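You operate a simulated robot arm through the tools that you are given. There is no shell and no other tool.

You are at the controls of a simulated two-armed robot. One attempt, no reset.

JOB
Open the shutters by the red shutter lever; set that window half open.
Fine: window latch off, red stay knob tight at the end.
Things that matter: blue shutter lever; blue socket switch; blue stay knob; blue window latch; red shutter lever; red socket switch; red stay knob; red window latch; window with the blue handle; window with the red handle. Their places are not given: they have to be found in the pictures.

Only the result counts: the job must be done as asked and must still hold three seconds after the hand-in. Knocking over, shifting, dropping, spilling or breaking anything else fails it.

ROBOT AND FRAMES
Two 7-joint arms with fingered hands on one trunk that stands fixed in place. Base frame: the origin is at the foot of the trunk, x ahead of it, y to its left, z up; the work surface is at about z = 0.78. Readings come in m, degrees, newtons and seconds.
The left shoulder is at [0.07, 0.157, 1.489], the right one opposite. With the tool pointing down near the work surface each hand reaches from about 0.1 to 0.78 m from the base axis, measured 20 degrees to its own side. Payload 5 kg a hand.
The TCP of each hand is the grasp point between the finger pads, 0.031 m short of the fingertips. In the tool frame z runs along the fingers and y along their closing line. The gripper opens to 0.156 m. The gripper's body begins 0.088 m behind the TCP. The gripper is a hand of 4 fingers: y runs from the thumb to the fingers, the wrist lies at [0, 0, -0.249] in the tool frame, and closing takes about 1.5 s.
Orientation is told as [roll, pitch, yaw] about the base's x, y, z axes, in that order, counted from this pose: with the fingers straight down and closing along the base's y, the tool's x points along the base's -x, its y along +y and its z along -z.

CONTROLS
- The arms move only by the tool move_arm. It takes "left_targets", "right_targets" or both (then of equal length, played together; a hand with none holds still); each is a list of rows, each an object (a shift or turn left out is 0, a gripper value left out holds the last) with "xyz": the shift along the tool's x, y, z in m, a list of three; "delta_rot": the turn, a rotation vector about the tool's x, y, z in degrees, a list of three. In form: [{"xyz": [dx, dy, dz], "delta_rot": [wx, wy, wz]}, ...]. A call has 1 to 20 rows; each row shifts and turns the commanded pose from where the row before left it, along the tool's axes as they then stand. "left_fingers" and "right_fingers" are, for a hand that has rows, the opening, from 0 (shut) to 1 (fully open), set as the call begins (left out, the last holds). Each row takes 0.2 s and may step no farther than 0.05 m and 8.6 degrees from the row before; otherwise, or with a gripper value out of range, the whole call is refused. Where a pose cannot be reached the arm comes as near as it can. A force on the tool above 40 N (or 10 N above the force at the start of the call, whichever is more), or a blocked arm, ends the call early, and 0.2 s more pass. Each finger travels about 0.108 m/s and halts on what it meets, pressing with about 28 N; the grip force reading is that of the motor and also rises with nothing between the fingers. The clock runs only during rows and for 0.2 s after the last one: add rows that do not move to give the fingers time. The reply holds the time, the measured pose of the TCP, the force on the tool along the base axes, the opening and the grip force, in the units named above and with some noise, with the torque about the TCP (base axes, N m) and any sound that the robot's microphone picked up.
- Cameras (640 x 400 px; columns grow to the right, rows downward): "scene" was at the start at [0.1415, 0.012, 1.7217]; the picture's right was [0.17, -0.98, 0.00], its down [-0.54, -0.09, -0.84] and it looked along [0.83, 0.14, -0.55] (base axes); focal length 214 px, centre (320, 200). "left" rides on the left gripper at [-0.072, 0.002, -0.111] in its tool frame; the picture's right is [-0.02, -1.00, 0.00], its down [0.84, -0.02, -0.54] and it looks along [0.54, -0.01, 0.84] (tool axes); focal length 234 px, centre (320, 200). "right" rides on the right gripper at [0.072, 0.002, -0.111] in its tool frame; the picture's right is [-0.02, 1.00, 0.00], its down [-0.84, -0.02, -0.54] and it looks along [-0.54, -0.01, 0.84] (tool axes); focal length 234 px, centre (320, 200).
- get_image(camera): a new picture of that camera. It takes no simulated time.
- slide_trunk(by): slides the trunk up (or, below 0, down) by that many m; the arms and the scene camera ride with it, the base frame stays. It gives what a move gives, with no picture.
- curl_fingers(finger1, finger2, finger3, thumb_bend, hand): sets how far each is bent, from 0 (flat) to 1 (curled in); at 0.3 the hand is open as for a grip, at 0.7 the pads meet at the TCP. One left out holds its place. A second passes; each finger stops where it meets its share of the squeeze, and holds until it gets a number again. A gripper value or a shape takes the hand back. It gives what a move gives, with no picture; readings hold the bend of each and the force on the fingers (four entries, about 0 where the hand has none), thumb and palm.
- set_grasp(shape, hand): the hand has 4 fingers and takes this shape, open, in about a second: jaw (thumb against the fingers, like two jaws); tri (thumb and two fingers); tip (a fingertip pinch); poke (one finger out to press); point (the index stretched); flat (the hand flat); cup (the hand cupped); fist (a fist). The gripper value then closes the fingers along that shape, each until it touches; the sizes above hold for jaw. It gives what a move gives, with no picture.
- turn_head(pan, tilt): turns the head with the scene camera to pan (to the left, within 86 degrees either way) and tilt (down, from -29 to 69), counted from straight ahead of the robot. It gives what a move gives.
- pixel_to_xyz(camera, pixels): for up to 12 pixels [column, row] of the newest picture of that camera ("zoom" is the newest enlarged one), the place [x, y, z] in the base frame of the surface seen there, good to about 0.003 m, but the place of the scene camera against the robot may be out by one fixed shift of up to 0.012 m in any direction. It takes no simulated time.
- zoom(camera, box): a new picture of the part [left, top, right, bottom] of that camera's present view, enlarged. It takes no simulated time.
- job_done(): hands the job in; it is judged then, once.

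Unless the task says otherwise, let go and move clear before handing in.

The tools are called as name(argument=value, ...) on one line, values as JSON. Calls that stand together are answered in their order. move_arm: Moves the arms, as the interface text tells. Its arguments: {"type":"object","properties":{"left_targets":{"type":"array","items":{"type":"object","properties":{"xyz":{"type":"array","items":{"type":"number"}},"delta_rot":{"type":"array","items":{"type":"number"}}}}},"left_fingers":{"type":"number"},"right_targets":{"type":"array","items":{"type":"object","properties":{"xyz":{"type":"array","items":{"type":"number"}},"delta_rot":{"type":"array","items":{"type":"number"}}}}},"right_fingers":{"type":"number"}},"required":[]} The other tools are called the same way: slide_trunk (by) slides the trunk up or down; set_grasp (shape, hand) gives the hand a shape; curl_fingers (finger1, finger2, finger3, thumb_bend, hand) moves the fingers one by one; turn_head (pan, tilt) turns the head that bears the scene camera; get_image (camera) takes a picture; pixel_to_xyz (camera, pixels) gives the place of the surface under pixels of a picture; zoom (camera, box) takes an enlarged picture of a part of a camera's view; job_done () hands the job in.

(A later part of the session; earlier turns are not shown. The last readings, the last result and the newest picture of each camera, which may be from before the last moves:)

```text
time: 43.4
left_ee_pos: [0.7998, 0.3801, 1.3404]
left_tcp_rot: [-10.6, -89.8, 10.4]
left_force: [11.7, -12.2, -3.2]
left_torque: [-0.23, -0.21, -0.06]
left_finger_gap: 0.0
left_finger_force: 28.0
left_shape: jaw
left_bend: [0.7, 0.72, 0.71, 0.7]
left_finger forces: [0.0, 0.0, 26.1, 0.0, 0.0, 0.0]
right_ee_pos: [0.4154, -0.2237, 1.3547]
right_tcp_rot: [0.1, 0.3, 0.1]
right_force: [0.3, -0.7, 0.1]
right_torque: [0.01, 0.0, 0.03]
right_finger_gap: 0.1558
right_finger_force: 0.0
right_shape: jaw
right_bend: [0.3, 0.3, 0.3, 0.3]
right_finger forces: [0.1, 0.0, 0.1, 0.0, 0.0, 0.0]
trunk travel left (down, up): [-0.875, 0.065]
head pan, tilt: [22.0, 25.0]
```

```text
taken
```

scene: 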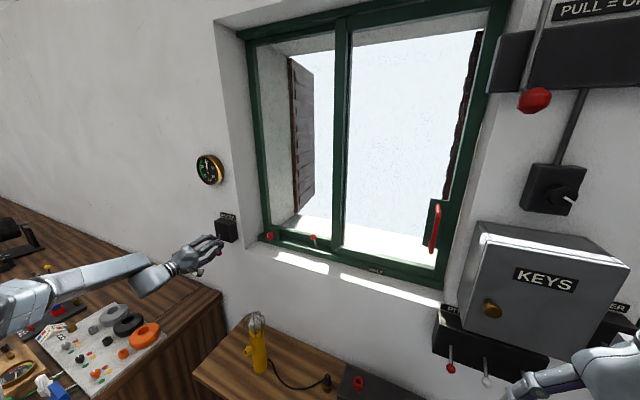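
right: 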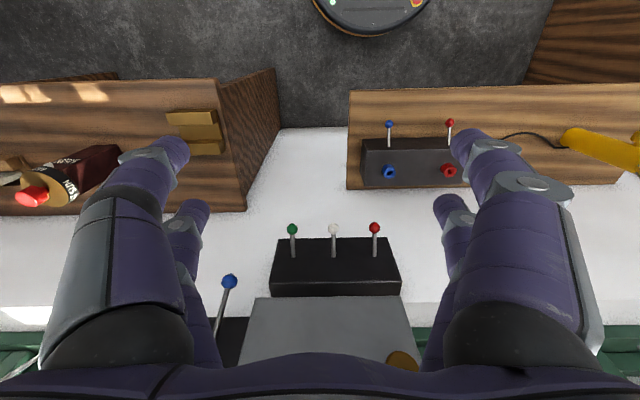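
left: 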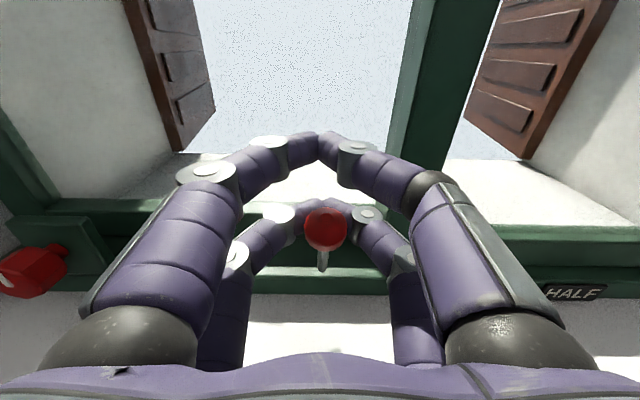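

Pushing left meets 12 N, so that way is blocked. I'll come back and test to the right.

move_arm(left_targets=[{"xyz": [0, -0.004, 0]}, {"xyz": [0, -0.004, 0]}, {"xyz": [0, 0.0, 0]}])

move_arm(left_targets=[{"xyz": [0, -0.004, 0]}, {"xyz": [0, -0.004, 0]}, {"xyz": [0, -0.004, 0]}, {"xyz": [0, 0.0, 0]}])

get_image(camera="left")

```text
time: 44.2
left_ee_pos: [0.7994, 0.3778, 1.3399]
left_tcp_rot: [-34.8, -89.9, 34.9]
left_force: [8.9, 1.2, -4.4]
left_torque: [0.01, -0.14, 0.08]
left_finger_gap: 0.0
left_finger_force: 27.7
left_shape: jaw
left_bend: [0.7, 0.72, 0.72, 0.7]
left_finger forces: [0.1, 0.1, 0.0, 0.1, 0.0, 0.1]
right_ee_pos: [0.4149, -0.2228, 1.3559]
right_tcp_rot: [0.0, 0.4, 0.0]
right_force: [0.0, -1.1, 0.5]
right_torque: [-0.01, 0.01, 0.05]
right_finger_gap: 0.1559
right_finger_force: 0.1
right_shape: jaw
right_bend: [0.3, 0.3, 0.3, 0.3]
right_finger forces: [0.0, 0.0, 0.0, 0.0, 0.0, 0.1]
trunk travel left (down, up): [-0.875, 0.065]
head pan, tilt: [22.0, 25.0]
```

```text
time: 45.2
left_ee_pos: [0.8002, 0.3646, 1.3405]
left_tcp_rot: [-39.3, -89.8, 39.3]
left_force: [9.4, 3.0, -7.6]
left_torque: [0.17, -0.16, 0.05]
left_finger_gap: 0.0
left_finger_force: 28.0
left_shape: jaw
left_bend: [0.7, 0.72, 0.72, 0.7]
left_finger forces: [0.1, 0.0, 0.0, 0.0, 0.0, 0.0]
right_ee_pos: [0.4157, -0.2223, 1.3572]
right_tcp_rot: [-0.1, 0.3, 0.1]
right_force: [-0.4, -0.2, -0.1]
right_torque: [0.02, -0.03, 0.0]
right_finger_gap: 0.1561
right_finger_force: 0.1
right_shape: jaw
right_bend: [0.3, 0.3, 0.3, 0.3]
right_finger forces: [0.1, 0.1, 0.0, 0.0, 0.1, 0.0]
trunk travel left (down, up): [-0.875, 0.065]
head pan, tilt: [22.0, 25.0]
```

```text
taken
```

left: 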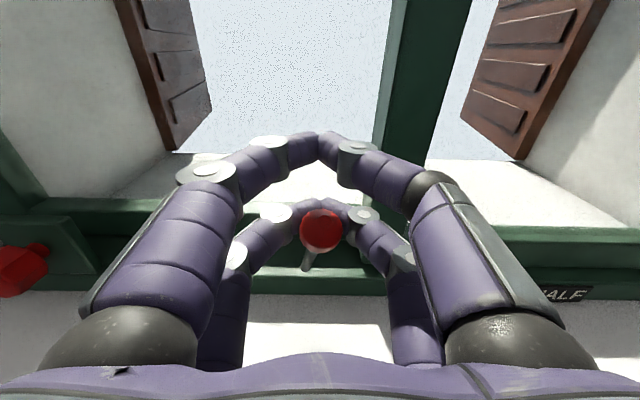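

To the right it yields (rod now tilted, base at 305,268, knob 321,230), so the latch swings about the wall normal toward the right. I'll follow its arc, rolling the hand with it.

move_arm(left_targets=[{"xyz": [0, -0.003, 0], "delta_rot": [0, 0, 8]}, {"xyz": [0.0009, -0.0132, 0], "delta_rot": [0, 0, 8]}, {"xyz": [0.0009, -0.0132, 0], "delta_rot": [0, 0, 8]}, {"xyz": [0, 0, 0]}])

get_image(camera="left")

zoom(camera="scene", box=[240, 140, 432, 260])

```text
time: 46.2
left_ee_pos: [0.8003, 0.3362, 1.3313]
left_tcp_rot: [89.7, -66.2, -89.6]
left_force: [13.1, 0.5, -2.0]
left_torque: [-0.04, -0.23, -0.15]
left_finger_gap: 0.0
left_finger_force: 27.9
left_shape: jaw
left_bend: [0.7, 0.71, 0.71, 0.7]
left_finger forces: [0.0, 0.1, 0.0, 0.0, 0.1, 0.0]
right_ee_pos: [0.416, -0.22, 1.3572]
right_tcp_rot: [-0.1, 0.2, 0.0]
right_force: [-0.1, 0.1, 0.4]
right_torque: [-0.03, -0.01, 0.02]
right_finger_gap: 0.156
right_finger_force: 0.0
right_shape: jaw
right_bend: [0.3, 0.3, 0.3, 0.3]
right_finger forces: [0.0, 0.1, 0.0, 0.1, 0.0, 0.0]
trunk travel left (down, up): [-0.875, 0.065]
head pan, tilt: [22.0, 25.0]
```

```text
taken
```

left: 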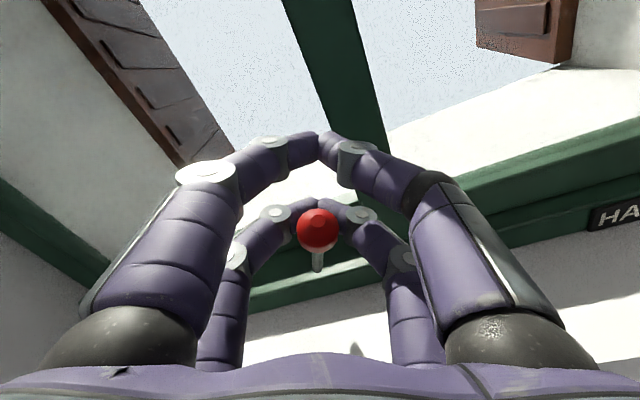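

```text
3.33 times, centred on (336, 200) of scene
```

zoom: 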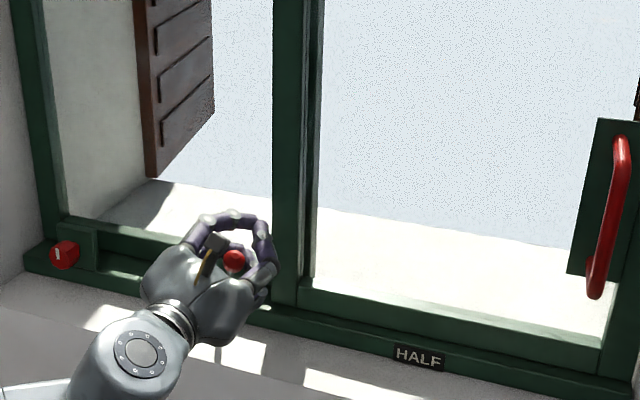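

The latch follows. I'll ease forward 3 mm to lower the pull and continue the arc.

move_arm(left_targets=[{"xyz": [0.0009, -0.0132, 0.003], "delta_rot": [0, 0, 8]}, {"xyz": [0.0009, -0.0132, 0], "delta_rot": [0, 0, 8]}, {"xyz": [0.0009, -0.0132, 0], "delta_rot": [0, 0, 8]}, {"xyz": [0, 0, 0]}])

get_image(camera="left")

zoom(camera="scene", box=[240, 140, 432, 260])

```text
time: 46.9
left_ee_pos: [0.7992, 0.301, 1.2821]
left_tcp_rot: [86.3, -55.1, -86.4]
left_force: [33.7, -0.8, 7.6]
left_torque: [0.63, -0.76, -0.59]
left_finger_gap: 0.0
left_finger_force: 27.4
left_shape: jaw
left_bend: [0.7, 0.71, 0.72, 0.7]
left_finger forces: [0.1, 40.1, 33.9, 0.0, 0.1, 0.1]
right_ee_pos: [0.4177, -0.219, 1.3563]
right_tcp_rot: [-0.1, 0.3, -0.1]
right_force: [-0.3, -0.4, -0.3]
right_torque: [-0.05, -0.04, 0.03]
right_finger_gap: 0.1558
right_finger_force: 0.0
right_shape: jaw
right_bend: [0.3, 0.3, 0.3, 0.3]
right_finger forces: [0.1, 0.0, 0.0, 0.0, 0.1, 0.1]
trunk travel left (down, up): [-0.875, 0.065]
head pan, tilt: [22.0, 25.0]
stopped in row 3 (left hand): the force on the tool passed its limit at 45 N (the readings are from after the stop); the commanded pose is now the measured one
```

```text
taken
```

left: 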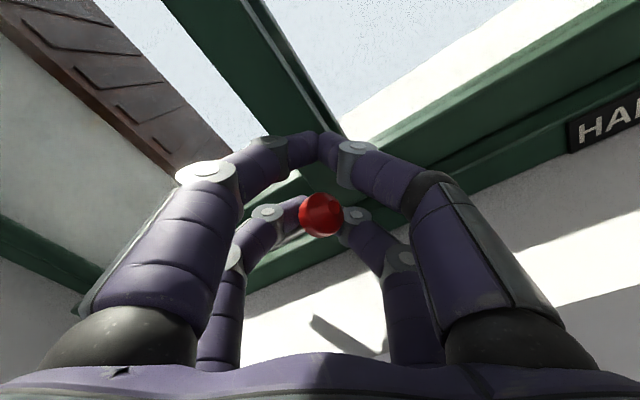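

```text
3.33 times, centred on (336, 200) of scene
```

zoom: 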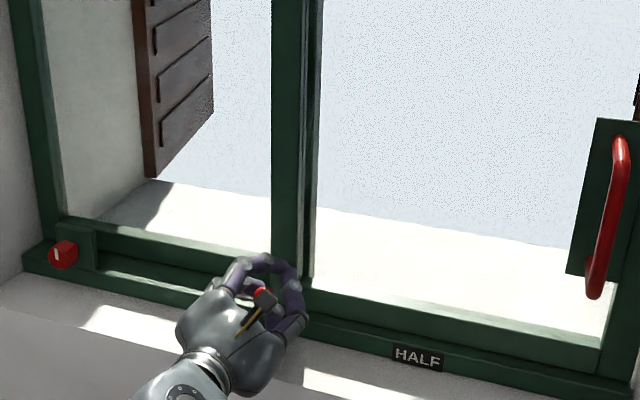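

The lever seems to have snapped over ahead of the hand (knob now off-centre at 321,215). I'll open the fingers a bit to release it, then look.

pixel_to_xyz(camera="left", pixels=[[321, 213], [310, 215], [335, 215], [321, 230], [318, 200]])

move_arm(left_targets=[{"xyz": [0, 0, 0]}, {"xyz": [0, 0, 0]}, {"xyz": [0, 0, 0]}], left_fingers=0.35)

get_image(camera="left")

zoom(camera="scene", box=[240, 140, 432, 260])

```text
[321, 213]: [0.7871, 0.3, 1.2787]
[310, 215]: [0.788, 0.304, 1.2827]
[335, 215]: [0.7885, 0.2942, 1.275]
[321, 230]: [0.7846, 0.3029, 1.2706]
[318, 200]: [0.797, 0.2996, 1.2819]
```

```text
time: 47.7
left_ee_pos: [0.7959, 0.2976, 1.278]
left_tcp_rot: [85.6, -54.9, -85.9]
left_force: [-0.1, 0.5, -0.6]
left_torque: [0.01, 0.01, 0.01]
left_finger_gap: 0.0541
left_finger_force: 0.1
left_shape: jaw
left_bend: [0.74, 0.74, 0.74, 0.7]
left_finger forces: [0.0, 0.1, 0.0, 0.1, 0.0, 0.0]
right_ee_pos: [0.4147, -0.2213, 1.3557]
right_tcp_rot: [0.1, 0.2, 0.0]
right_force: [0.5, -0.8, -0.6]
right_torque: [0.0, 0.04, 0.02]
right_finger_gap: 0.1558
right_finger_force: 0.0
right_shape: jaw
right_bend: [0.3, 0.3, 0.3, 0.3]
right_finger forces: [0.1, 0.0, 0.0, 0.0, 0.1, 0.0]
trunk travel left (down, up): [-0.875, 0.065]
head pan, tilt: [22.0, 25.0]
```

```text
taken
```

left: 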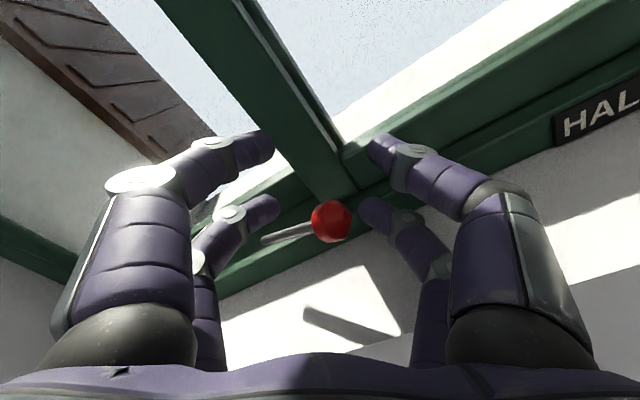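

```text
3.33 times, centred on (336, 200) of scene
```

zoom: 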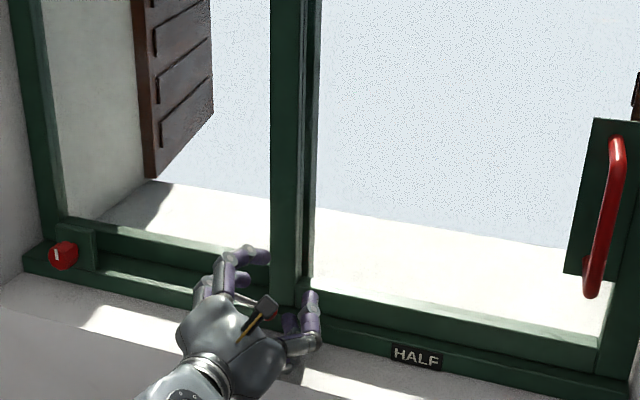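

The lever has snapped over to the right (rod at 262–315, row 235). I'll measure it and then withdraw the hand straight back.

pixel_to_xyz(camera="left", pixels=[[332, 220], [302, 230], [285, 234], [268, 239]])

move_arm(left_targets=[{"xyz": [0, 0, -0.02]}, {"xyz": [0, 0, -0.03]}, {"xyz": [0, 0, -0.04]}, {"xyz": [0, 0, -0.04]}, {"xyz": [0, 0, 0]}])

zoom(camera="scene", box=[240, 140, 432, 260])

get_image(camera="left")

```text
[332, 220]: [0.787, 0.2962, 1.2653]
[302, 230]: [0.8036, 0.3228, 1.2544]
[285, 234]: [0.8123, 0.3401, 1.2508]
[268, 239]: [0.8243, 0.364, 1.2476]
```

```text
time: 48.9
left_ee_pos: [0.6665, 0.2979, 1.2783]
left_tcp_rot: [86.2, -55.3, -86.5]
left_force: [0.2, -0.2, 0.2]
left_torque: [-0.02, -0.01, 0.0]
left_finger_gap: 0.0542
left_finger_force: 0.1
left_shape: jaw
left_bend: [0.74, 0.74, 0.74, 0.7]
left_finger forces: [0.0, 0.0, 0.0, 0.1, 0.1, 0.0]
left hand out of reach, approached as far as the arm can: row 4
right_ee_pos: [0.4134, -0.2216, 1.3574]
right_tcp_rot: [-0.1, 0.3, 0.0]
right_force: [-0.2, 1.3, -0.7]
right_torque: [-0.03, -0.01, 0.02]
right_finger_gap: 0.1557
right_finger_force: 0.0
right_shape: jaw
right_bend: [0.3, 0.3, 0.3, 0.3]
right_finger forces: [0.0, 0.1, 0.0, 0.0, 0.1, 0.0]
trunk travel left (down, up): [-0.875, 0.065]
head pan, tilt: [22.0, 25.0]
```

```text
3.33 times, centred on (336, 200) of scene
```

zoom: 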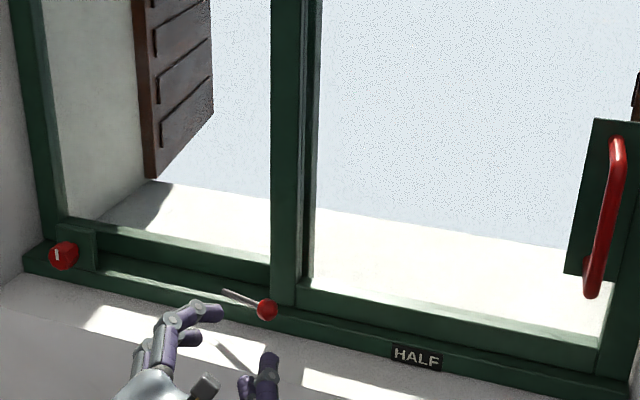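

```text
taken
```

left: 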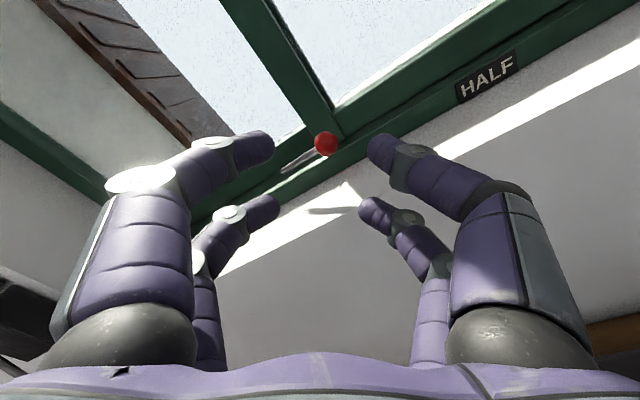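

The latch lever now lies horizontally to the right (zoom 225–265, row 300). Next I need the exact geometry of the sash, the HALF mark, the jambs and the key cabinet, so I'll look at them and measure.

turn_head(pan=8, tilt=22)

get_image(camera="scene")

zoom(camera="scene", box=[260, 110, 500, 260])

```text
time: 49.6
left_ee_pos: [0.6677, 0.297, 1.2781]
left_tcp_rot: [86.2, -55.3, -86.4]
left_force: [0.8, -0.5, -0.1]
left_torque: [-0.01, 0.02, 0.0]
left_finger_gap: 0.0542
left_finger_force: 0.0
left_shape: jaw
left_bend: [0.74, 0.74, 0.74, 0.7]
left_finger forces: [0.1, 0.0, 0.1, 0.1, 0.1, 0.1]
right_ee_pos: [0.4133, -0.222, 1.3561]
right_tcp_rot: [0.0, 0.2, 0.0]
right_force: [-0.2, 0.1, 0.4]
right_torque: [0.01, 0.02, 0.0]
right_finger_gap: 0.1556
right_finger_force: 0.1
right_shape: jaw
right_bend: [0.3, 0.3, 0.3, 0.3]
right_finger forces: [0.0, 0.0, 0.0, 0.0, 0.0, 0.1]
trunk travel left (down, up): [-0.875, 0.065]
head pan, tilt: [8.0, 22.0]
```

```text
taken
```

scene: 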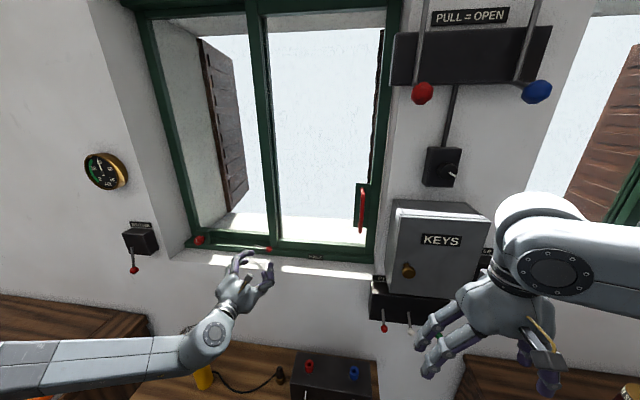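

```text
2.67 times, centred on (380, 185) of scene
```

zoom: 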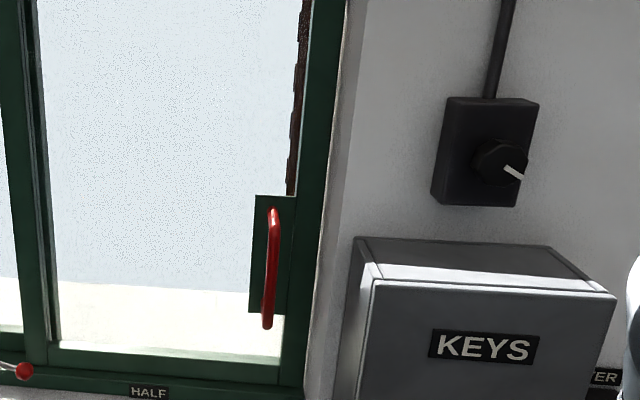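

pixel_to_xyz(camera="zoom", pixels=[[365, 268], [352, 250], [372, 285], [440, 300], [273, 215], [268, 320], [268, 280], [258, 215], [300, 250], [315, 250], [150, 393], [330, 300]])

pixel_to_xyz(camera="scene", pixels=[[180, 200], [190, 232], [260, 200], [278, 215], [248, 60], [165, 60], [315, 257], [308, 257], [322, 258], [372, 258], [375, 225], [392, 210]])

```text
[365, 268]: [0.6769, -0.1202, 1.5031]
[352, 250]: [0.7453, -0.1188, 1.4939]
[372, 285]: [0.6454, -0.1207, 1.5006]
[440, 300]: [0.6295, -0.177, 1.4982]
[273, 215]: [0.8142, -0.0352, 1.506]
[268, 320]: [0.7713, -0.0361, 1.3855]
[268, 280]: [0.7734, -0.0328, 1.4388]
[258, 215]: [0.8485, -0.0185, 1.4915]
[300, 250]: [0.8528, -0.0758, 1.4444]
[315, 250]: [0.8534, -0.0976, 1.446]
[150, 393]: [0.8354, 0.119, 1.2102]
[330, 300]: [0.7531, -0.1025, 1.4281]
```

```text
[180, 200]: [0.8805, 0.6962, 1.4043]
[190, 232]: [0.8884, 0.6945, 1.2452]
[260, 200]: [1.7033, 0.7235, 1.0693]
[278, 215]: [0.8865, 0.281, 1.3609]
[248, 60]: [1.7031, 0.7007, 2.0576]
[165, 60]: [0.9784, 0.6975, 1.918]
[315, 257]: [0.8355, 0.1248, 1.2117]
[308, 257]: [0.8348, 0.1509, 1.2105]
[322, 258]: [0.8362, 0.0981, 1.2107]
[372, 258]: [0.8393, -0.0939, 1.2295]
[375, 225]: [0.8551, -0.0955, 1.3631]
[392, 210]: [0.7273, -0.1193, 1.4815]
```

The cabinet's left side is at y≈-0.12 and the handle bar at y≈-0.03, z 1.385–1.506. I'll roll the left hand upright again and take a close look at the handle and the sash's right edge.

move_arm(left_targets=[{"xyz": [-0.01, 0, 0], "delta_rot": [0, 0, -8]}, {"xyz": [-0.02, 0, 0], "delta_rot": [0, 0, -8]}, {"xyz": [-0.03, 0, 0], "delta_rot": [0, 0, -8]}, {"xyz": [-0.03, -0.01, 0], "delta_rot": [0, 0, -8]}, {"xyz": [-0.03, -0.02, 0], "delta_rot": [0, 0, -2.6]}, {"xyz": [-0.02, -0.03, 0], "delta_rot": [0, -2.2, 0]}, {"xyz": [-0.01, -0.04, 0]}, {"xyz": [0, -0.04, 0]}, {"xyz": [0, 0, 0]}], left_fingers=1.0)

get_image(camera="left")

get_image(camera="scene")

```text
time: 51.6
left_ee_pos: [0.6757, 0.1267, 1.4191]
left_tcp_rot: [53.6, -89.6, -53.2]
left_force: [0.1, -0.4, 0.4]
left_torque: [-0.01, -0.05, -0.01]
left_finger_gap: 0.1561
left_finger_force: 0.1
left_shape: jaw
left_bend: [0.3, 0.3, 0.3, 0.3]
left_finger forces: [0.0, 0.0, 0.1, 0.0, 0.1, 0.0]
right_ee_pos: [0.414, -0.2202, 1.3571]
right_tcp_rot: [0.0, 0.0, 0.0]
right_force: [-0.2, 0.0, -0.1]
right_torque: [0.01, 0.0, -0.01]
right_finger_gap: 0.1561
right_finger_force: 0.0
right_shape: jaw
right_bend: [0.3, 0.3, 0.3, 0.3]
right_finger forces: [0.0, 0.0, 0.0, 0.1, 0.0, 0.1]
trunk travel left (down, up): [-0.875, 0.065]
head pan, tilt: [8.0, 22.0]
```

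```text
taken
```

left: 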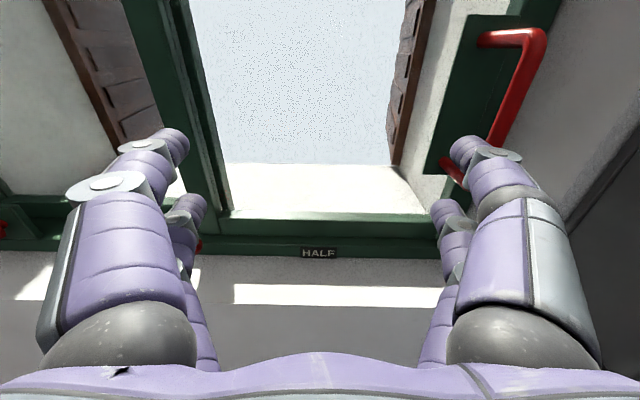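

```text
taken
```

scene: 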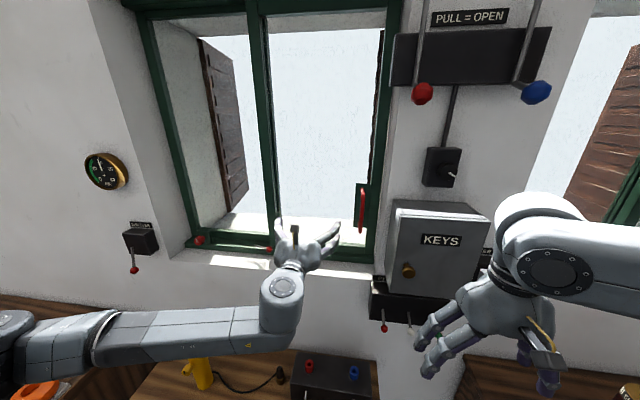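

Now the HALF mark is at (317,252) and the handle bar at (520,80). I'll measure with the wrist camera.

pixel_to_xyz(camera="left", pixels=[[301, 253], [317, 253], [335, 253], [540, 40], [520, 90], [500, 125], [455, 172], [450, 140], [485, 40], [420, 225], [436, 222], [205, 190]])

zoom(camera="left", box=[400, 0, 600, 125])

```text
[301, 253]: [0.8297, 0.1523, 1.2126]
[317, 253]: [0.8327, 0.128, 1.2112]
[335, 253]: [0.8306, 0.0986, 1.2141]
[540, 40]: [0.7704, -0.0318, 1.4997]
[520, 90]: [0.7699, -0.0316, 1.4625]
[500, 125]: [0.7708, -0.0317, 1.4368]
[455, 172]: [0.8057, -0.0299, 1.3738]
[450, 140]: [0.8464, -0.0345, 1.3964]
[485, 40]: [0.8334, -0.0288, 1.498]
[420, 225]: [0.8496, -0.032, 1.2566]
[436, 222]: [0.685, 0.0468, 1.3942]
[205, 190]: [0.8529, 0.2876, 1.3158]
```

```text
3.20 times, centred on (500, 62) of left
```

zoom: 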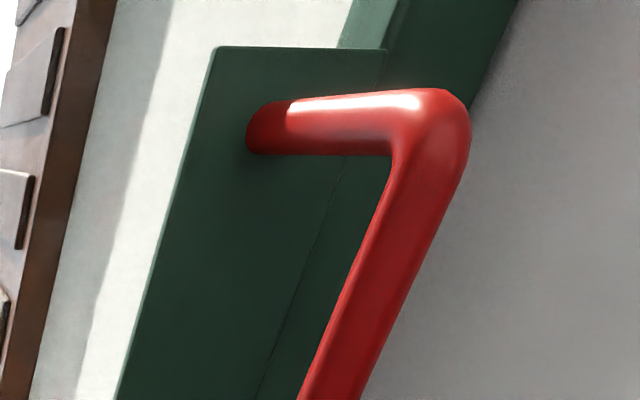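

pixel_to_xyz(camera="zoom", pixels=[[290, 285], [320, 285], [200, 200], [150, 300], [365, 90], [385, 60], [270, 285], [310, 200], [450, 60], [400, 10]])

zoom(camera="left", box=[400, 130, 600, 255])

zoom(camera="scene", box=[330, 160, 410, 280])

```text
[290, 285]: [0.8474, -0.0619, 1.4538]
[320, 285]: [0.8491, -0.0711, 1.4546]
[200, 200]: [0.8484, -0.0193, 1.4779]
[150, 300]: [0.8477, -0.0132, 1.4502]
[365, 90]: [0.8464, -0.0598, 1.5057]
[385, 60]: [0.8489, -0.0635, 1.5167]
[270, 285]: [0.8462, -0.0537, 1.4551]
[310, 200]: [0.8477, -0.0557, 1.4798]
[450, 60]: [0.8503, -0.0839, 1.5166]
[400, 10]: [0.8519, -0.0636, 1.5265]
```

```text
3.20 times, centred on (500, 192) of left
```

zoom: 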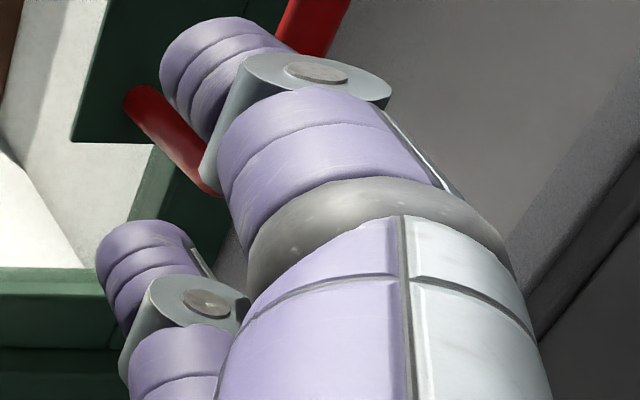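

```text
3.33 times, centred on (370, 220) of scene
```

zoom: 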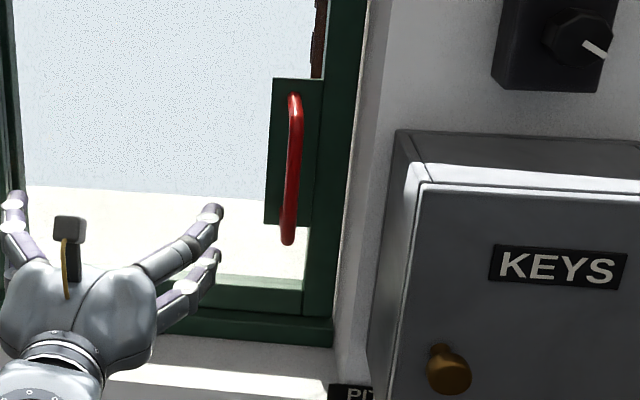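

The HALF mark is centred at y≈0.126 and the handle bar is at y≈-0.031 (about 15 mm thick), with the cabinet close on its right. I'll roll the left hand -90° so it is slim sideways and use the slot between finger pairs as a fork on the bar.

move_arm(left_targets=[{"delta_rot": [0, 0, -8.2]}, {"delta_rot": [0, 0, -8.2]}, {"delta_rot": [0, 0, -8.2]}, {"delta_rot": [0, 0, -8.2]}, {"delta_rot": [0, 0, -8.2]}, {"delta_rot": [0, 0, -8.2]}, {"delta_rot": [0, 0, -8.2]}, {"delta_rot": [0, 0, -8.2]}, {"delta_rot": [0, 0, -8.2]}, {"delta_rot": [0, 0, -8.2]}, {"delta_rot": [0, 0, -8.2]}, {"delta_rot": [0, 0, 0]}], left_fingers=0.0)

get_image(camera="left")

get_image(camera="scene")

```text
time: 54.2
left_ee_pos: [0.6733, 0.1263, 1.4196]
left_tcp_rot: [-89.8, 0.0, 90.4]
left_force: [0.1, 0.3, 0.3]
left_torque: [-0.02, -0.01, -0.01]
left_finger_gap: 0.0002
left_finger_force: 27.7
left_shape: jaw
left_bend: [0.7, 0.7, 0.7, 0.7]
left_finger forces: [0.1, 0.0, 0.0, 0.1, 0.0, 0.0]
right_ee_pos: [0.4136, -0.2222, 1.3572]
right_tcp_rot: [0.0, 0.1, 0.1]
right_force: [-0.1, -0.1, -0.4]
right_torque: [-0.01, 0.03, 0.01]
right_finger_gap: 0.1558
right_finger_force: 0.0
right_shape: jaw
right_bend: [0.3, 0.3, 0.3, 0.3]
right_finger forces: [0.1, 0.0, 0.1, 0.1, 0.0, 0.0]
trunk travel left (down, up): [-0.875, 0.065]
head pan, tilt: [8.0, 22.0]
```

```text
taken
```

left: 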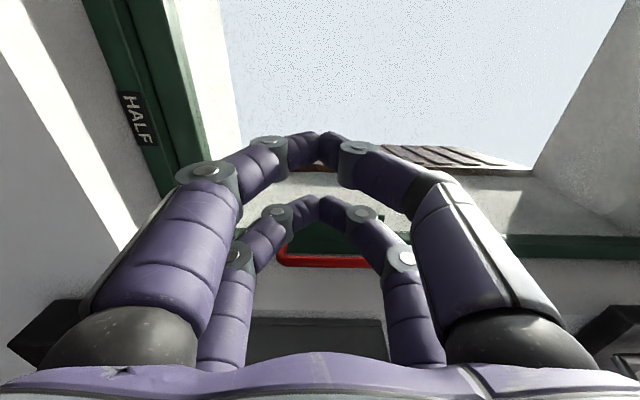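

```text
taken
```

scene: 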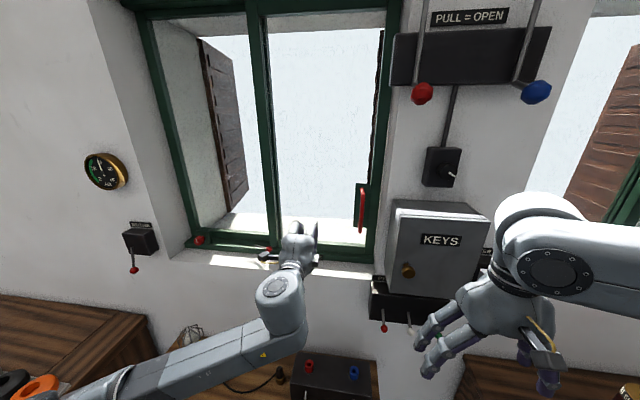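

The roll works and the camera sits on the left side. I'll shift the right hand a bit further right for clearance, then bring the fork in front of the handle bar.

move_arm(right_targets=[{"xyz": [0, -0.04, 0]}, {"xyz": [0, -0.04, 0]}, {"xyz": [0, 0, 0]}])

move_arm(left_targets=[{"xyz": [0.04, -0.005, 0]}, {"xyz": [0.04, -0.005, 0]}, {"xyz": [0.04, -0.005, 0]}, {"xyz": [0.037, -0.005, 0]}, {"xyz": [0, 0, 0]}])

get_image(camera="left")

zoom(camera="left", box=[220, 90, 420, 215])

get_image(camera="scene")

```text
time: 55.0
left_ee_pos: [0.674, 0.1287, 1.419]
left_tcp_rot: [-89.8, 0.1, 90.5]
left_force: [0.4, 0.4, -1.3]
left_torque: [0.01, -0.01, -0.01]
left_finger_gap: 0.0
left_finger_force: 27.9
left_shape: jaw
left_bend: [0.7, 0.7, 0.7, 0.7]
left_finger forces: [0.1, 0.1, 0.1, 0.0, 0.0, 0.1]
right_ee_pos: [0.413, -0.2997, 1.3562]
right_tcp_rot: [-0.1, 0.1, 0.0]
right_force: [0.4, 0.6, -1.1]
right_torque: [-0.05, -0.02, -0.02]
right_finger_gap: 0.1559
right_finger_force: 0.0
right_shape: jaw
right_bend: [0.3, 0.3, 0.3, 0.3]
right_finger forces: [0.0, 0.1, 0.0, 0.0, 0.1, 0.1]
trunk travel left (down, up): [-0.875, 0.065]
head pan, tilt: [8.0, 22.0]
```

```text
time: 56.2
left_ee_pos: [0.6771, -0.0297, 1.439]
left_tcp_rot: [-89.8, 0.0, 90.5]
left_force: [-0.2, 0.2, 0.0]
left_torque: [0.0, -0.01, -0.01]
left_finger_gap: 0.0001
left_finger_force: 27.9
left_shape: jaw
left_bend: [0.7, 0.7, 0.7, 0.7]
left_finger forces: [0.0, 0.1, 0.1, 0.0, 0.1, 0.1]
right_ee_pos: [0.4131, -0.303, 1.3564]
right_tcp_rot: [-0.1, 0.1, 0.1]
right_force: [0.2, -0.2, -0.3]
right_torque: [-0.05, 0.01, 0.02]
right_finger_gap: 0.1557
right_finger_force: 0.0
right_shape: jaw
right_bend: [0.3, 0.3, 0.3, 0.3]
right_finger forces: [0.0, 0.0, 0.1, 0.0, 0.0, 0.1]
trunk travel left (down, up): [-0.875, 0.065]
head pan, tilt: [8.0, 22.0]
```

```text
taken
```

left: 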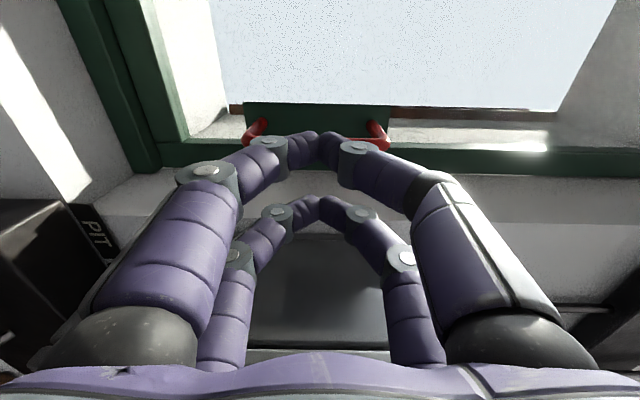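

```text
3.20 times, centred on (320, 152) of left
```

zoom: 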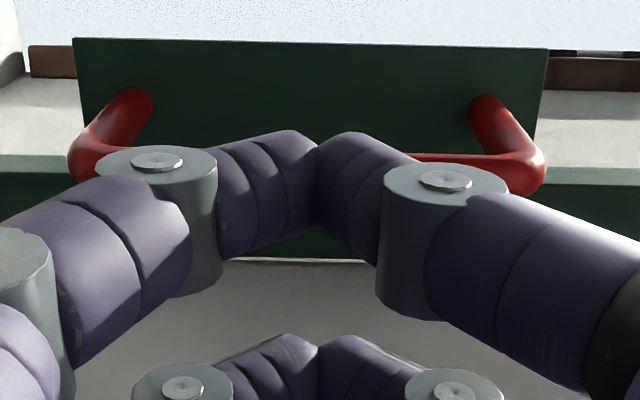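

```text
taken
```

scene: 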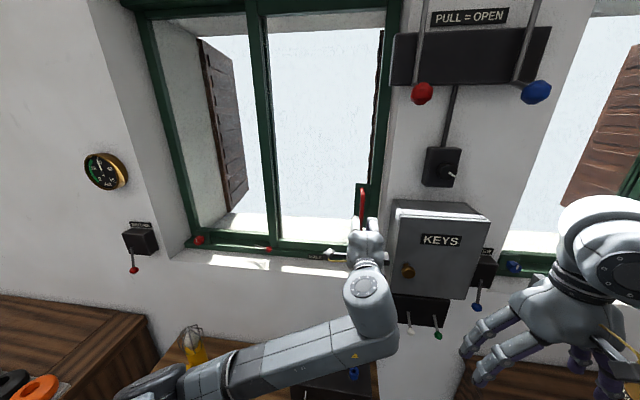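

The fork is lined up with the bar (zoom row ~165) and centred between its posts. I'll push straight in 9.5 cm.

move_arm(left_targets=[{"xyz": [0, 0, 0.03]}, {"xyz": [0, 0, 0.025]}, {"xyz": [0, 0, 0.02]}, {"xyz": [0, 0, 0.02]}, {"xyz": [0, 0, 0]}])

zoom(camera="left", box=[200, 90, 440, 240])

zoom(camera="scene", box=[290, 140, 450, 270])

```text
time: 57.4
left_ee_pos: [0.7703, -0.0298, 1.4388]
left_tcp_rot: [-89.8, -0.1, 90.5]
left_force: [0.4, 0.4, 0.3]
left_torque: [0.0, 0.0, -0.01]
left_finger_gap: 0.0003
left_finger_force: 28.5
left_shape: jaw
left_bend: [0.7, 0.7, 0.7, 0.7]
left_finger forces: [0.0, 0.0, 0.0, 0.1, 0.0, 0.0]
right_ee_pos: [0.4126, -0.303, 1.3567]
right_tcp_rot: [0.2, 0.2, 0.0]
right_force: [-0.4, -0.3, 0.8]
right_torque: [-0.01, -0.01, 0.01]
right_finger_gap: 0.156
right_finger_force: 0.0
right_shape: jaw
right_bend: [0.3, 0.3, 0.3, 0.3]
right_finger forces: [0.0, 0.0, 0.0, 0.0, 0.0, 0.0]
trunk travel left (down, up): [-0.875, 0.065]
head pan, tilt: [8.0, 22.0]
```

```text
2.67 times, centred on (320, 165) of left
```

zoom: 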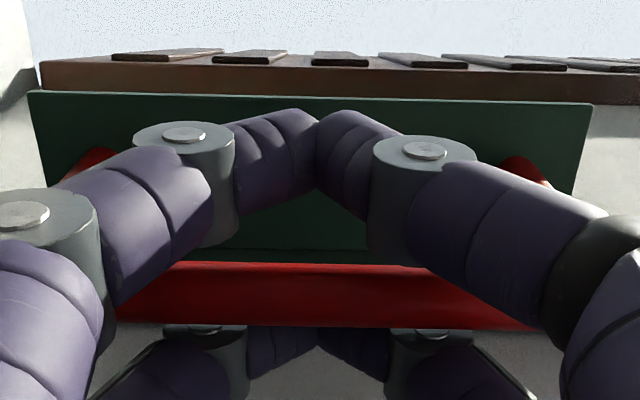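

```text
3.08 times, centred on (370, 205) of scene
```

zoom: 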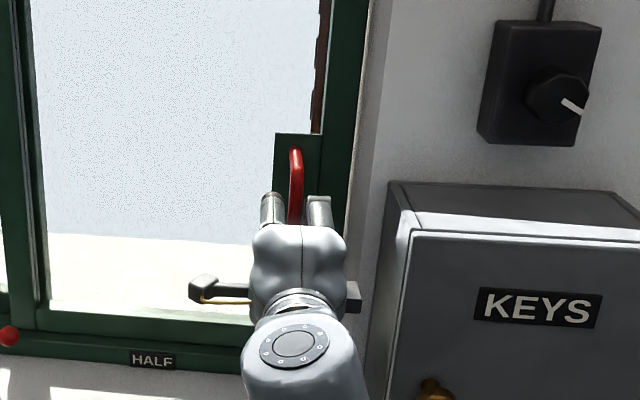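

The bar lies between the finger pairs. I'll push gently to the left (+y) 2 cm and watch the force to see whether the latch is off and the stay loose.

move_arm(left_targets=[{"xyz": [0, 0, 0.005]}, {"xyz": [-0.004, 0, 0]}, {"xyz": [-0.004, 0, 0]}, {"xyz": [-0.004, 0, 0]}, {"xyz": [-0.004, 0, 0]}, {"xyz": [-0.004, 0, 0]}, {"xyz": [0, 0, 0]}])

zoom(camera="scene", box=[290, 140, 450, 270])

```text
time: 59.0
left_ee_pos: [0.7758, -0.0121, 1.4382]
left_tcp_rot: [-89.8, -0.3, 90.5]
left_force: [2.6, -5.5, 0.3]
left_torque: [-0.05, 0.01, 0.03]
left_finger_gap: 0.0
left_finger_force: 28.0
left_shape: jaw
left_bend: [0.7, 0.7, 0.7, 0.7]
left_finger forces: [0.1, 2.7, 2.1, 0.0, 0.0, 0.0]
right_ee_pos: [0.4132, -0.3043, 1.3566]
right_tcp_rot: [0.1, 0.2, 0.0]
right_force: [0.3, 0.1, 0.0]
right_torque: [0.0, -0.01, 0.0]
right_finger_gap: 0.1557
right_finger_force: 0.1
right_shape: jaw
right_bend: [0.3, 0.3, 0.3, 0.3]
right_finger forces: [0.0, 0.0, 0.0, 0.0, 0.0, 0.0]
trunk travel left (down, up): [-0.875, 0.065]
head pan, tilt: [8.0, 22.0]
```

```text
3.08 times, centred on (370, 205) of scene
```

zoom: 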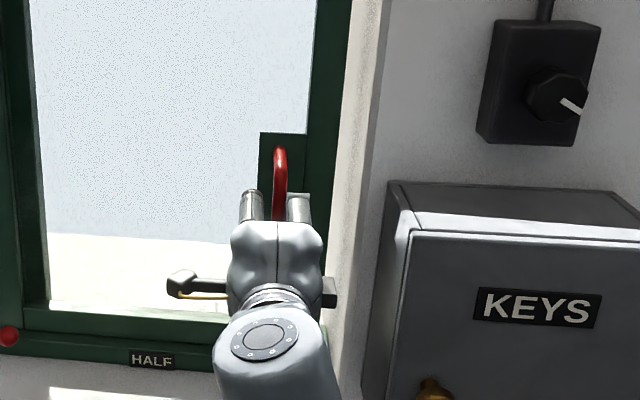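

The sash moves (handle from zoom 297 to 280) with only ~5 N, so the latch is off. I'll continue sliding left.

move_arm(left_targets=[{"xyz": [-0.008, 0, 0]}, {"xyz": [-0.008, 0, 0]}, {"xyz": [-0.008, 0, 0]}, {"xyz": [-0.008, 0, 0]}, {"xyz": [-0.008, 0, 0]}, {"xyz": [-0.008, 0, 0]}, {"xyz": [0, 0, 0]}])

get_image(camera="scene")

zoom(camera="scene", box=[180, 140, 420, 290])

```text
time: 60.6
left_ee_pos: [0.7759, 0.0377, 1.439]
left_tcp_rot: [-89.7, -0.2, 90.5]
left_force: [2.9, -2.5, 1.0]
left_torque: [-0.03, 0.01, 0.03]
left_finger_gap: 0.0001
left_finger_force: 27.5
left_shape: jaw
left_bend: [0.7, 0.7, 0.7, 0.7]
left_finger forces: [0.1, 1.7, 1.3, 0.0, 0.0, 0.0]
right_ee_pos: [0.4144, -0.3047, 1.3565]
right_tcp_rot: [0.0, 0.1, 0.0]
right_force: [-0.2, -0.4, -0.2]
right_torque: [-0.04, 0.02, 0.0]
right_finger_gap: 0.1558
right_finger_force: 0.2
right_shape: jaw
right_bend: [0.3, 0.3, 0.3, 0.3]
right_finger forces: [0.1, 0.0, 0.1, 0.0, 0.1, 0.0]
trunk travel left (down, up): [-0.875, 0.065]
head pan, tilt: [8.0, 22.0]
```

```text
taken
```

scene: 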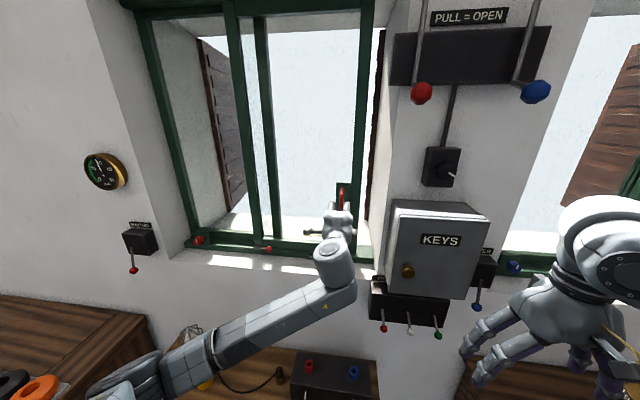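

```text
2.67 times, centred on (300, 215) of scene
```

zoom: 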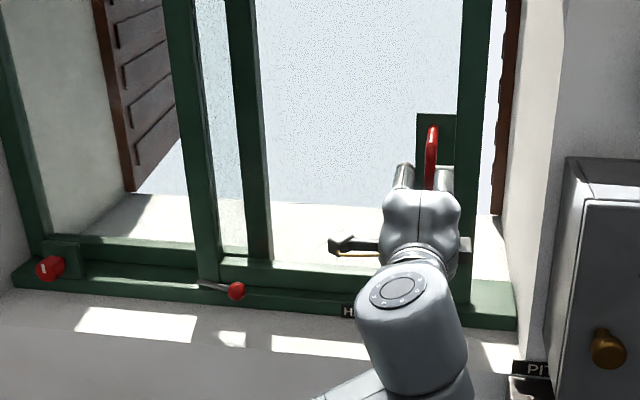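

The sash slides freely with 2–3 N, so the stay is loose. To find "half" properly I'll slide on toward the full-open stop and measure the whole travel.

move_arm(left_targets=[{"xyz": [-0.01, 0, 0]}, {"xyz": [-0.01, 0, 0]}, {"xyz": [-0.01, 0, 0]}, {"xyz": [-0.01, 0, 0]}, {"xyz": [-0.01, 0, 0]}, {"xyz": [-0.01, 0, 0]}, {"xyz": [-0.01, 0, 0]}, {"xyz": [-0.01, 0, 0]}, {"xyz": [-0.01, 0, 0]}, {"xyz": [0, 0, 0]}, {"xyz": [0, 0, 0]}])

get_image(camera="scene")

zoom(camera="scene", box=[180, 140, 420, 290])

```text
time: 63.0
left_ee_pos: [0.775, 0.1261, 1.4371]
left_tcp_rot: [-89.7, -0.1, 90.5]
left_force: [3.1, -4.3, 0.5]
left_torque: [0.0, -0.01, 0.02]
left_finger_gap: 0.0
left_finger_force: 27.8
left_shape: jaw
left_bend: [0.7, 0.7, 0.7, 0.7]
left_finger forces: [0.0, 2.0, 1.6, 0.0, 0.1, 0.0]
right_ee_pos: [0.4143, -0.3039, 1.355]
right_tcp_rot: [0.1, 0.1, 0.0]
right_force: [0.2, 0.3, 0.7]
right_torque: [0.0, 0.01, -0.04]
right_finger_gap: 0.1559
right_finger_force: 0.0
right_shape: jaw
right_bend: [0.3, 0.3, 0.3, 0.3]
right_finger forces: [0.0, 0.0, 0.1, 0.1, 0.0, 0.1]
trunk travel left (down, up): [-0.875, 0.065]
head pan, tilt: [8.0, 22.0]
```

```text
taken
```

scene: 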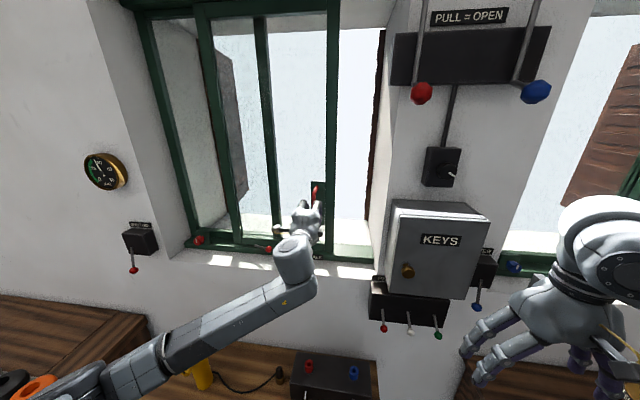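

```text
2.67 times, centred on (300, 215) of scene
```

zoom: 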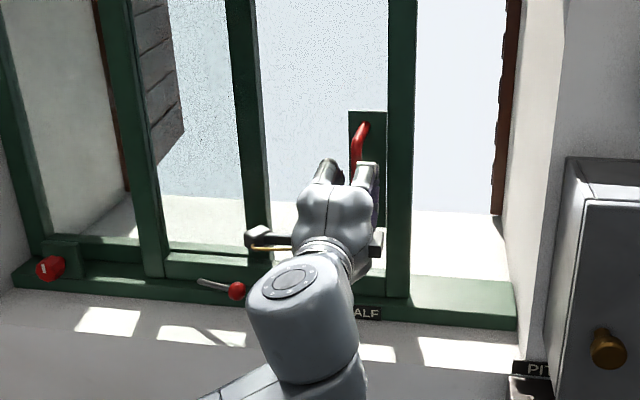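

Travel is now about 0.15 m with the bar right above the HALF mark; I'll go on slowly to find the far stop.

move_arm(left_targets=[{"xyz": [-0.008, 0, 0]}, {"xyz": [-0.008, 0, 0]}, {"xyz": [-0.008, 0, 0]}, {"xyz": [-0.008, 0, 0]}, {"xyz": [-0.008, 0, 0]}, {"xyz": [-0.008, 0, 0]}, {"xyz": [-0.008, 0, 0]}, {"xyz": [-0.008, 0, 0]}, {"xyz": [-0.008, 0, 0]}, {"xyz": [-0.008, 0, 0]}, {"xyz": [0, 0, 0]}])

zoom(camera="scene", box=[160, 140, 400, 290])

```text
time: 65.4
left_ee_pos: [0.7742, 0.2071, 1.4382]
left_tcp_rot: [-89.8, -0.2, 90.5]
left_force: [1.6, -4.0, -0.1]
left_torque: [0.01, -0.01, 0.03]
left_finger_gap: 0.0
left_finger_force: 28.4
left_shape: jaw
left_bend: [0.7, 0.7, 0.7, 0.7]
left_finger forces: [0.0, 1.7, 1.4, 0.0, 0.1, 0.0]
right_ee_pos: [0.4136, -0.3021, 1.3561]
right_tcp_rot: [0.1, 0.2, 0.0]
right_force: [0.3, 0.3, -0.1]
right_torque: [-0.05, 0.01, -0.01]
right_finger_gap: 0.1561
right_finger_force: 0.0
right_shape: jaw
right_bend: [0.3, 0.3, 0.3, 0.3]
right_finger forces: [0.0, 0.0, 0.1, 0.1, 0.1, 0.0]
trunk travel left (down, up): [-0.875, 0.065]
head pan, tilt: [8.0, 22.0]
```

```text
2.67 times, centred on (280, 215) of scene
```

zoom: 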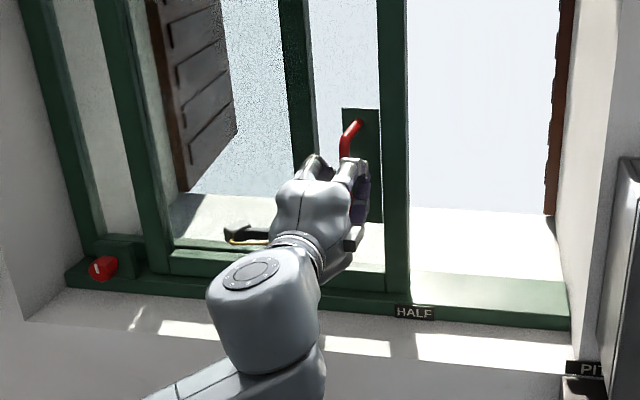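

Now only ~7 cm seem left before the left jamb (zoom 95→140). I'll continue slowly to the stop.

move_arm(left_targets=[{"xyz": [-0.006, 0, 0]}, {"xyz": [-0.006, 0, 0]}, {"xyz": [-0.006, 0, 0]}, {"xyz": [-0.006, 0, 0]}, {"xyz": [-0.006, 0, 0]}, {"xyz": [-0.006, 0, 0]}, {"xyz": [-0.006, 0, 0]}, {"xyz": [-0.006, 0, 0]}, {"xyz": [0, 0, 0]}])

zoom(camera="scene", box=[160, 140, 400, 290])

```text
time: 67.4
left_ee_pos: [0.7732, 0.2548, 1.4387]
left_tcp_rot: [-89.8, -0.2, 90.5]
left_force: [2.5, -3.2, 1.4]
left_torque: [0.0, 0.0, 0.05]
left_finger_gap: 0.0002
left_finger_force: 27.5
left_shape: jaw
left_bend: [0.7, 0.7, 0.7, 0.7]
left_finger forces: [0.0, 2.3, 1.7, 0.0, 0.0, 0.1]
right_ee_pos: [0.4141, -0.3038, 1.3548]
right_tcp_rot: [0.0, 0.2, 0.0]
right_force: [-0.6, 0.3, 0.0]
right_torque: [-0.01, -0.02, 0.02]
right_finger_gap: 0.1559
right_finger_force: 0.1
right_shape: jaw
right_bend: [0.3, 0.3, 0.3, 0.3]
right_finger forces: [0.0, 0.0, 0.1, 0.0, 0.1, 0.0]
trunk travel left (down, up): [-0.875, 0.065]
head pan, tilt: [8.0, 22.0]
```

```text
2.67 times, centred on (280, 215) of scene
```

zoom: 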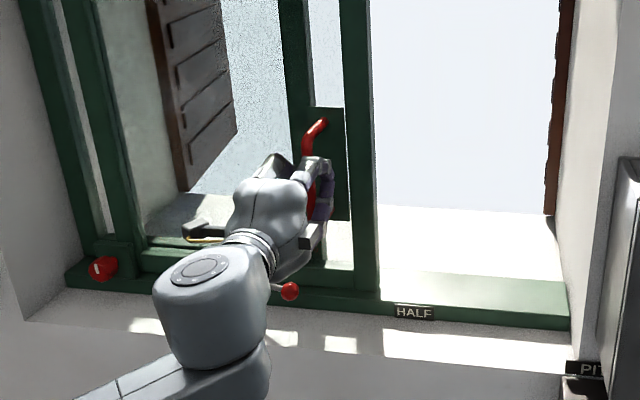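

About 2 cm remain. I'll creep on until the stop is felt.

move_arm(left_targets=[{"xyz": [-0.005, 0, 0]}, {"xyz": [-0.005, 0, 0]}, {"xyz": [-0.005, 0, 0]}, {"xyz": [-0.005, 0, 0]}, {"xyz": [-0.004, 0, 0]}, {"xyz": [0, 0, 0]}])

zoom(camera="scene", box=[160, 140, 400, 290])

```text
time: 68.8
left_ee_pos: [0.7734, 0.2791, 1.438]
left_tcp_rot: [-89.7, -0.2, 90.5]
left_force: [1.7, -3.2, -0.6]
left_torque: [0.0, 0.0, 0.01]
left_finger_gap: 0.0001
left_finger_force: 28.3
left_shape: jaw
left_bend: [0.7, 0.7, 0.7, 0.7]
left_finger forces: [0.0, 2.1, 1.6, 0.0, 0.0, 0.1]
right_ee_pos: [0.4141, -0.303, 1.3565]
right_tcp_rot: [0.1, 0.1, -0.1]
right_force: [0.0, -0.3, -0.9]
right_torque: [0.03, -0.03, -0.01]
right_finger_gap: 0.1555
right_finger_force: 0.0
right_shape: jaw
right_bend: [0.3, 0.3, 0.3, 0.3]
right_finger forces: [0.1, 0.0, 0.1, 0.0, 0.0, 0.0]
trunk travel left (down, up): [-0.875, 0.065]
head pan, tilt: [8.0, 22.0]
```

```text
2.67 times, centred on (280, 215) of scene
```

zoom: 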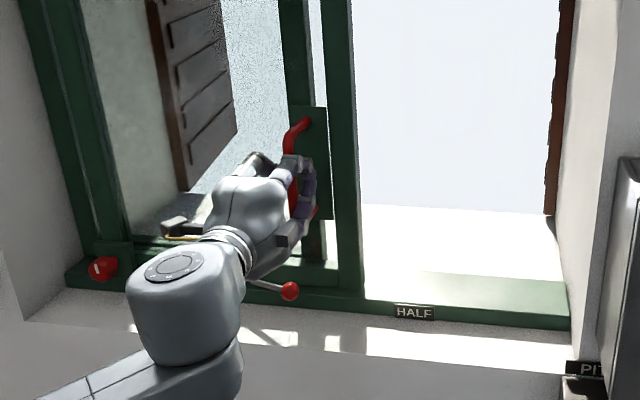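

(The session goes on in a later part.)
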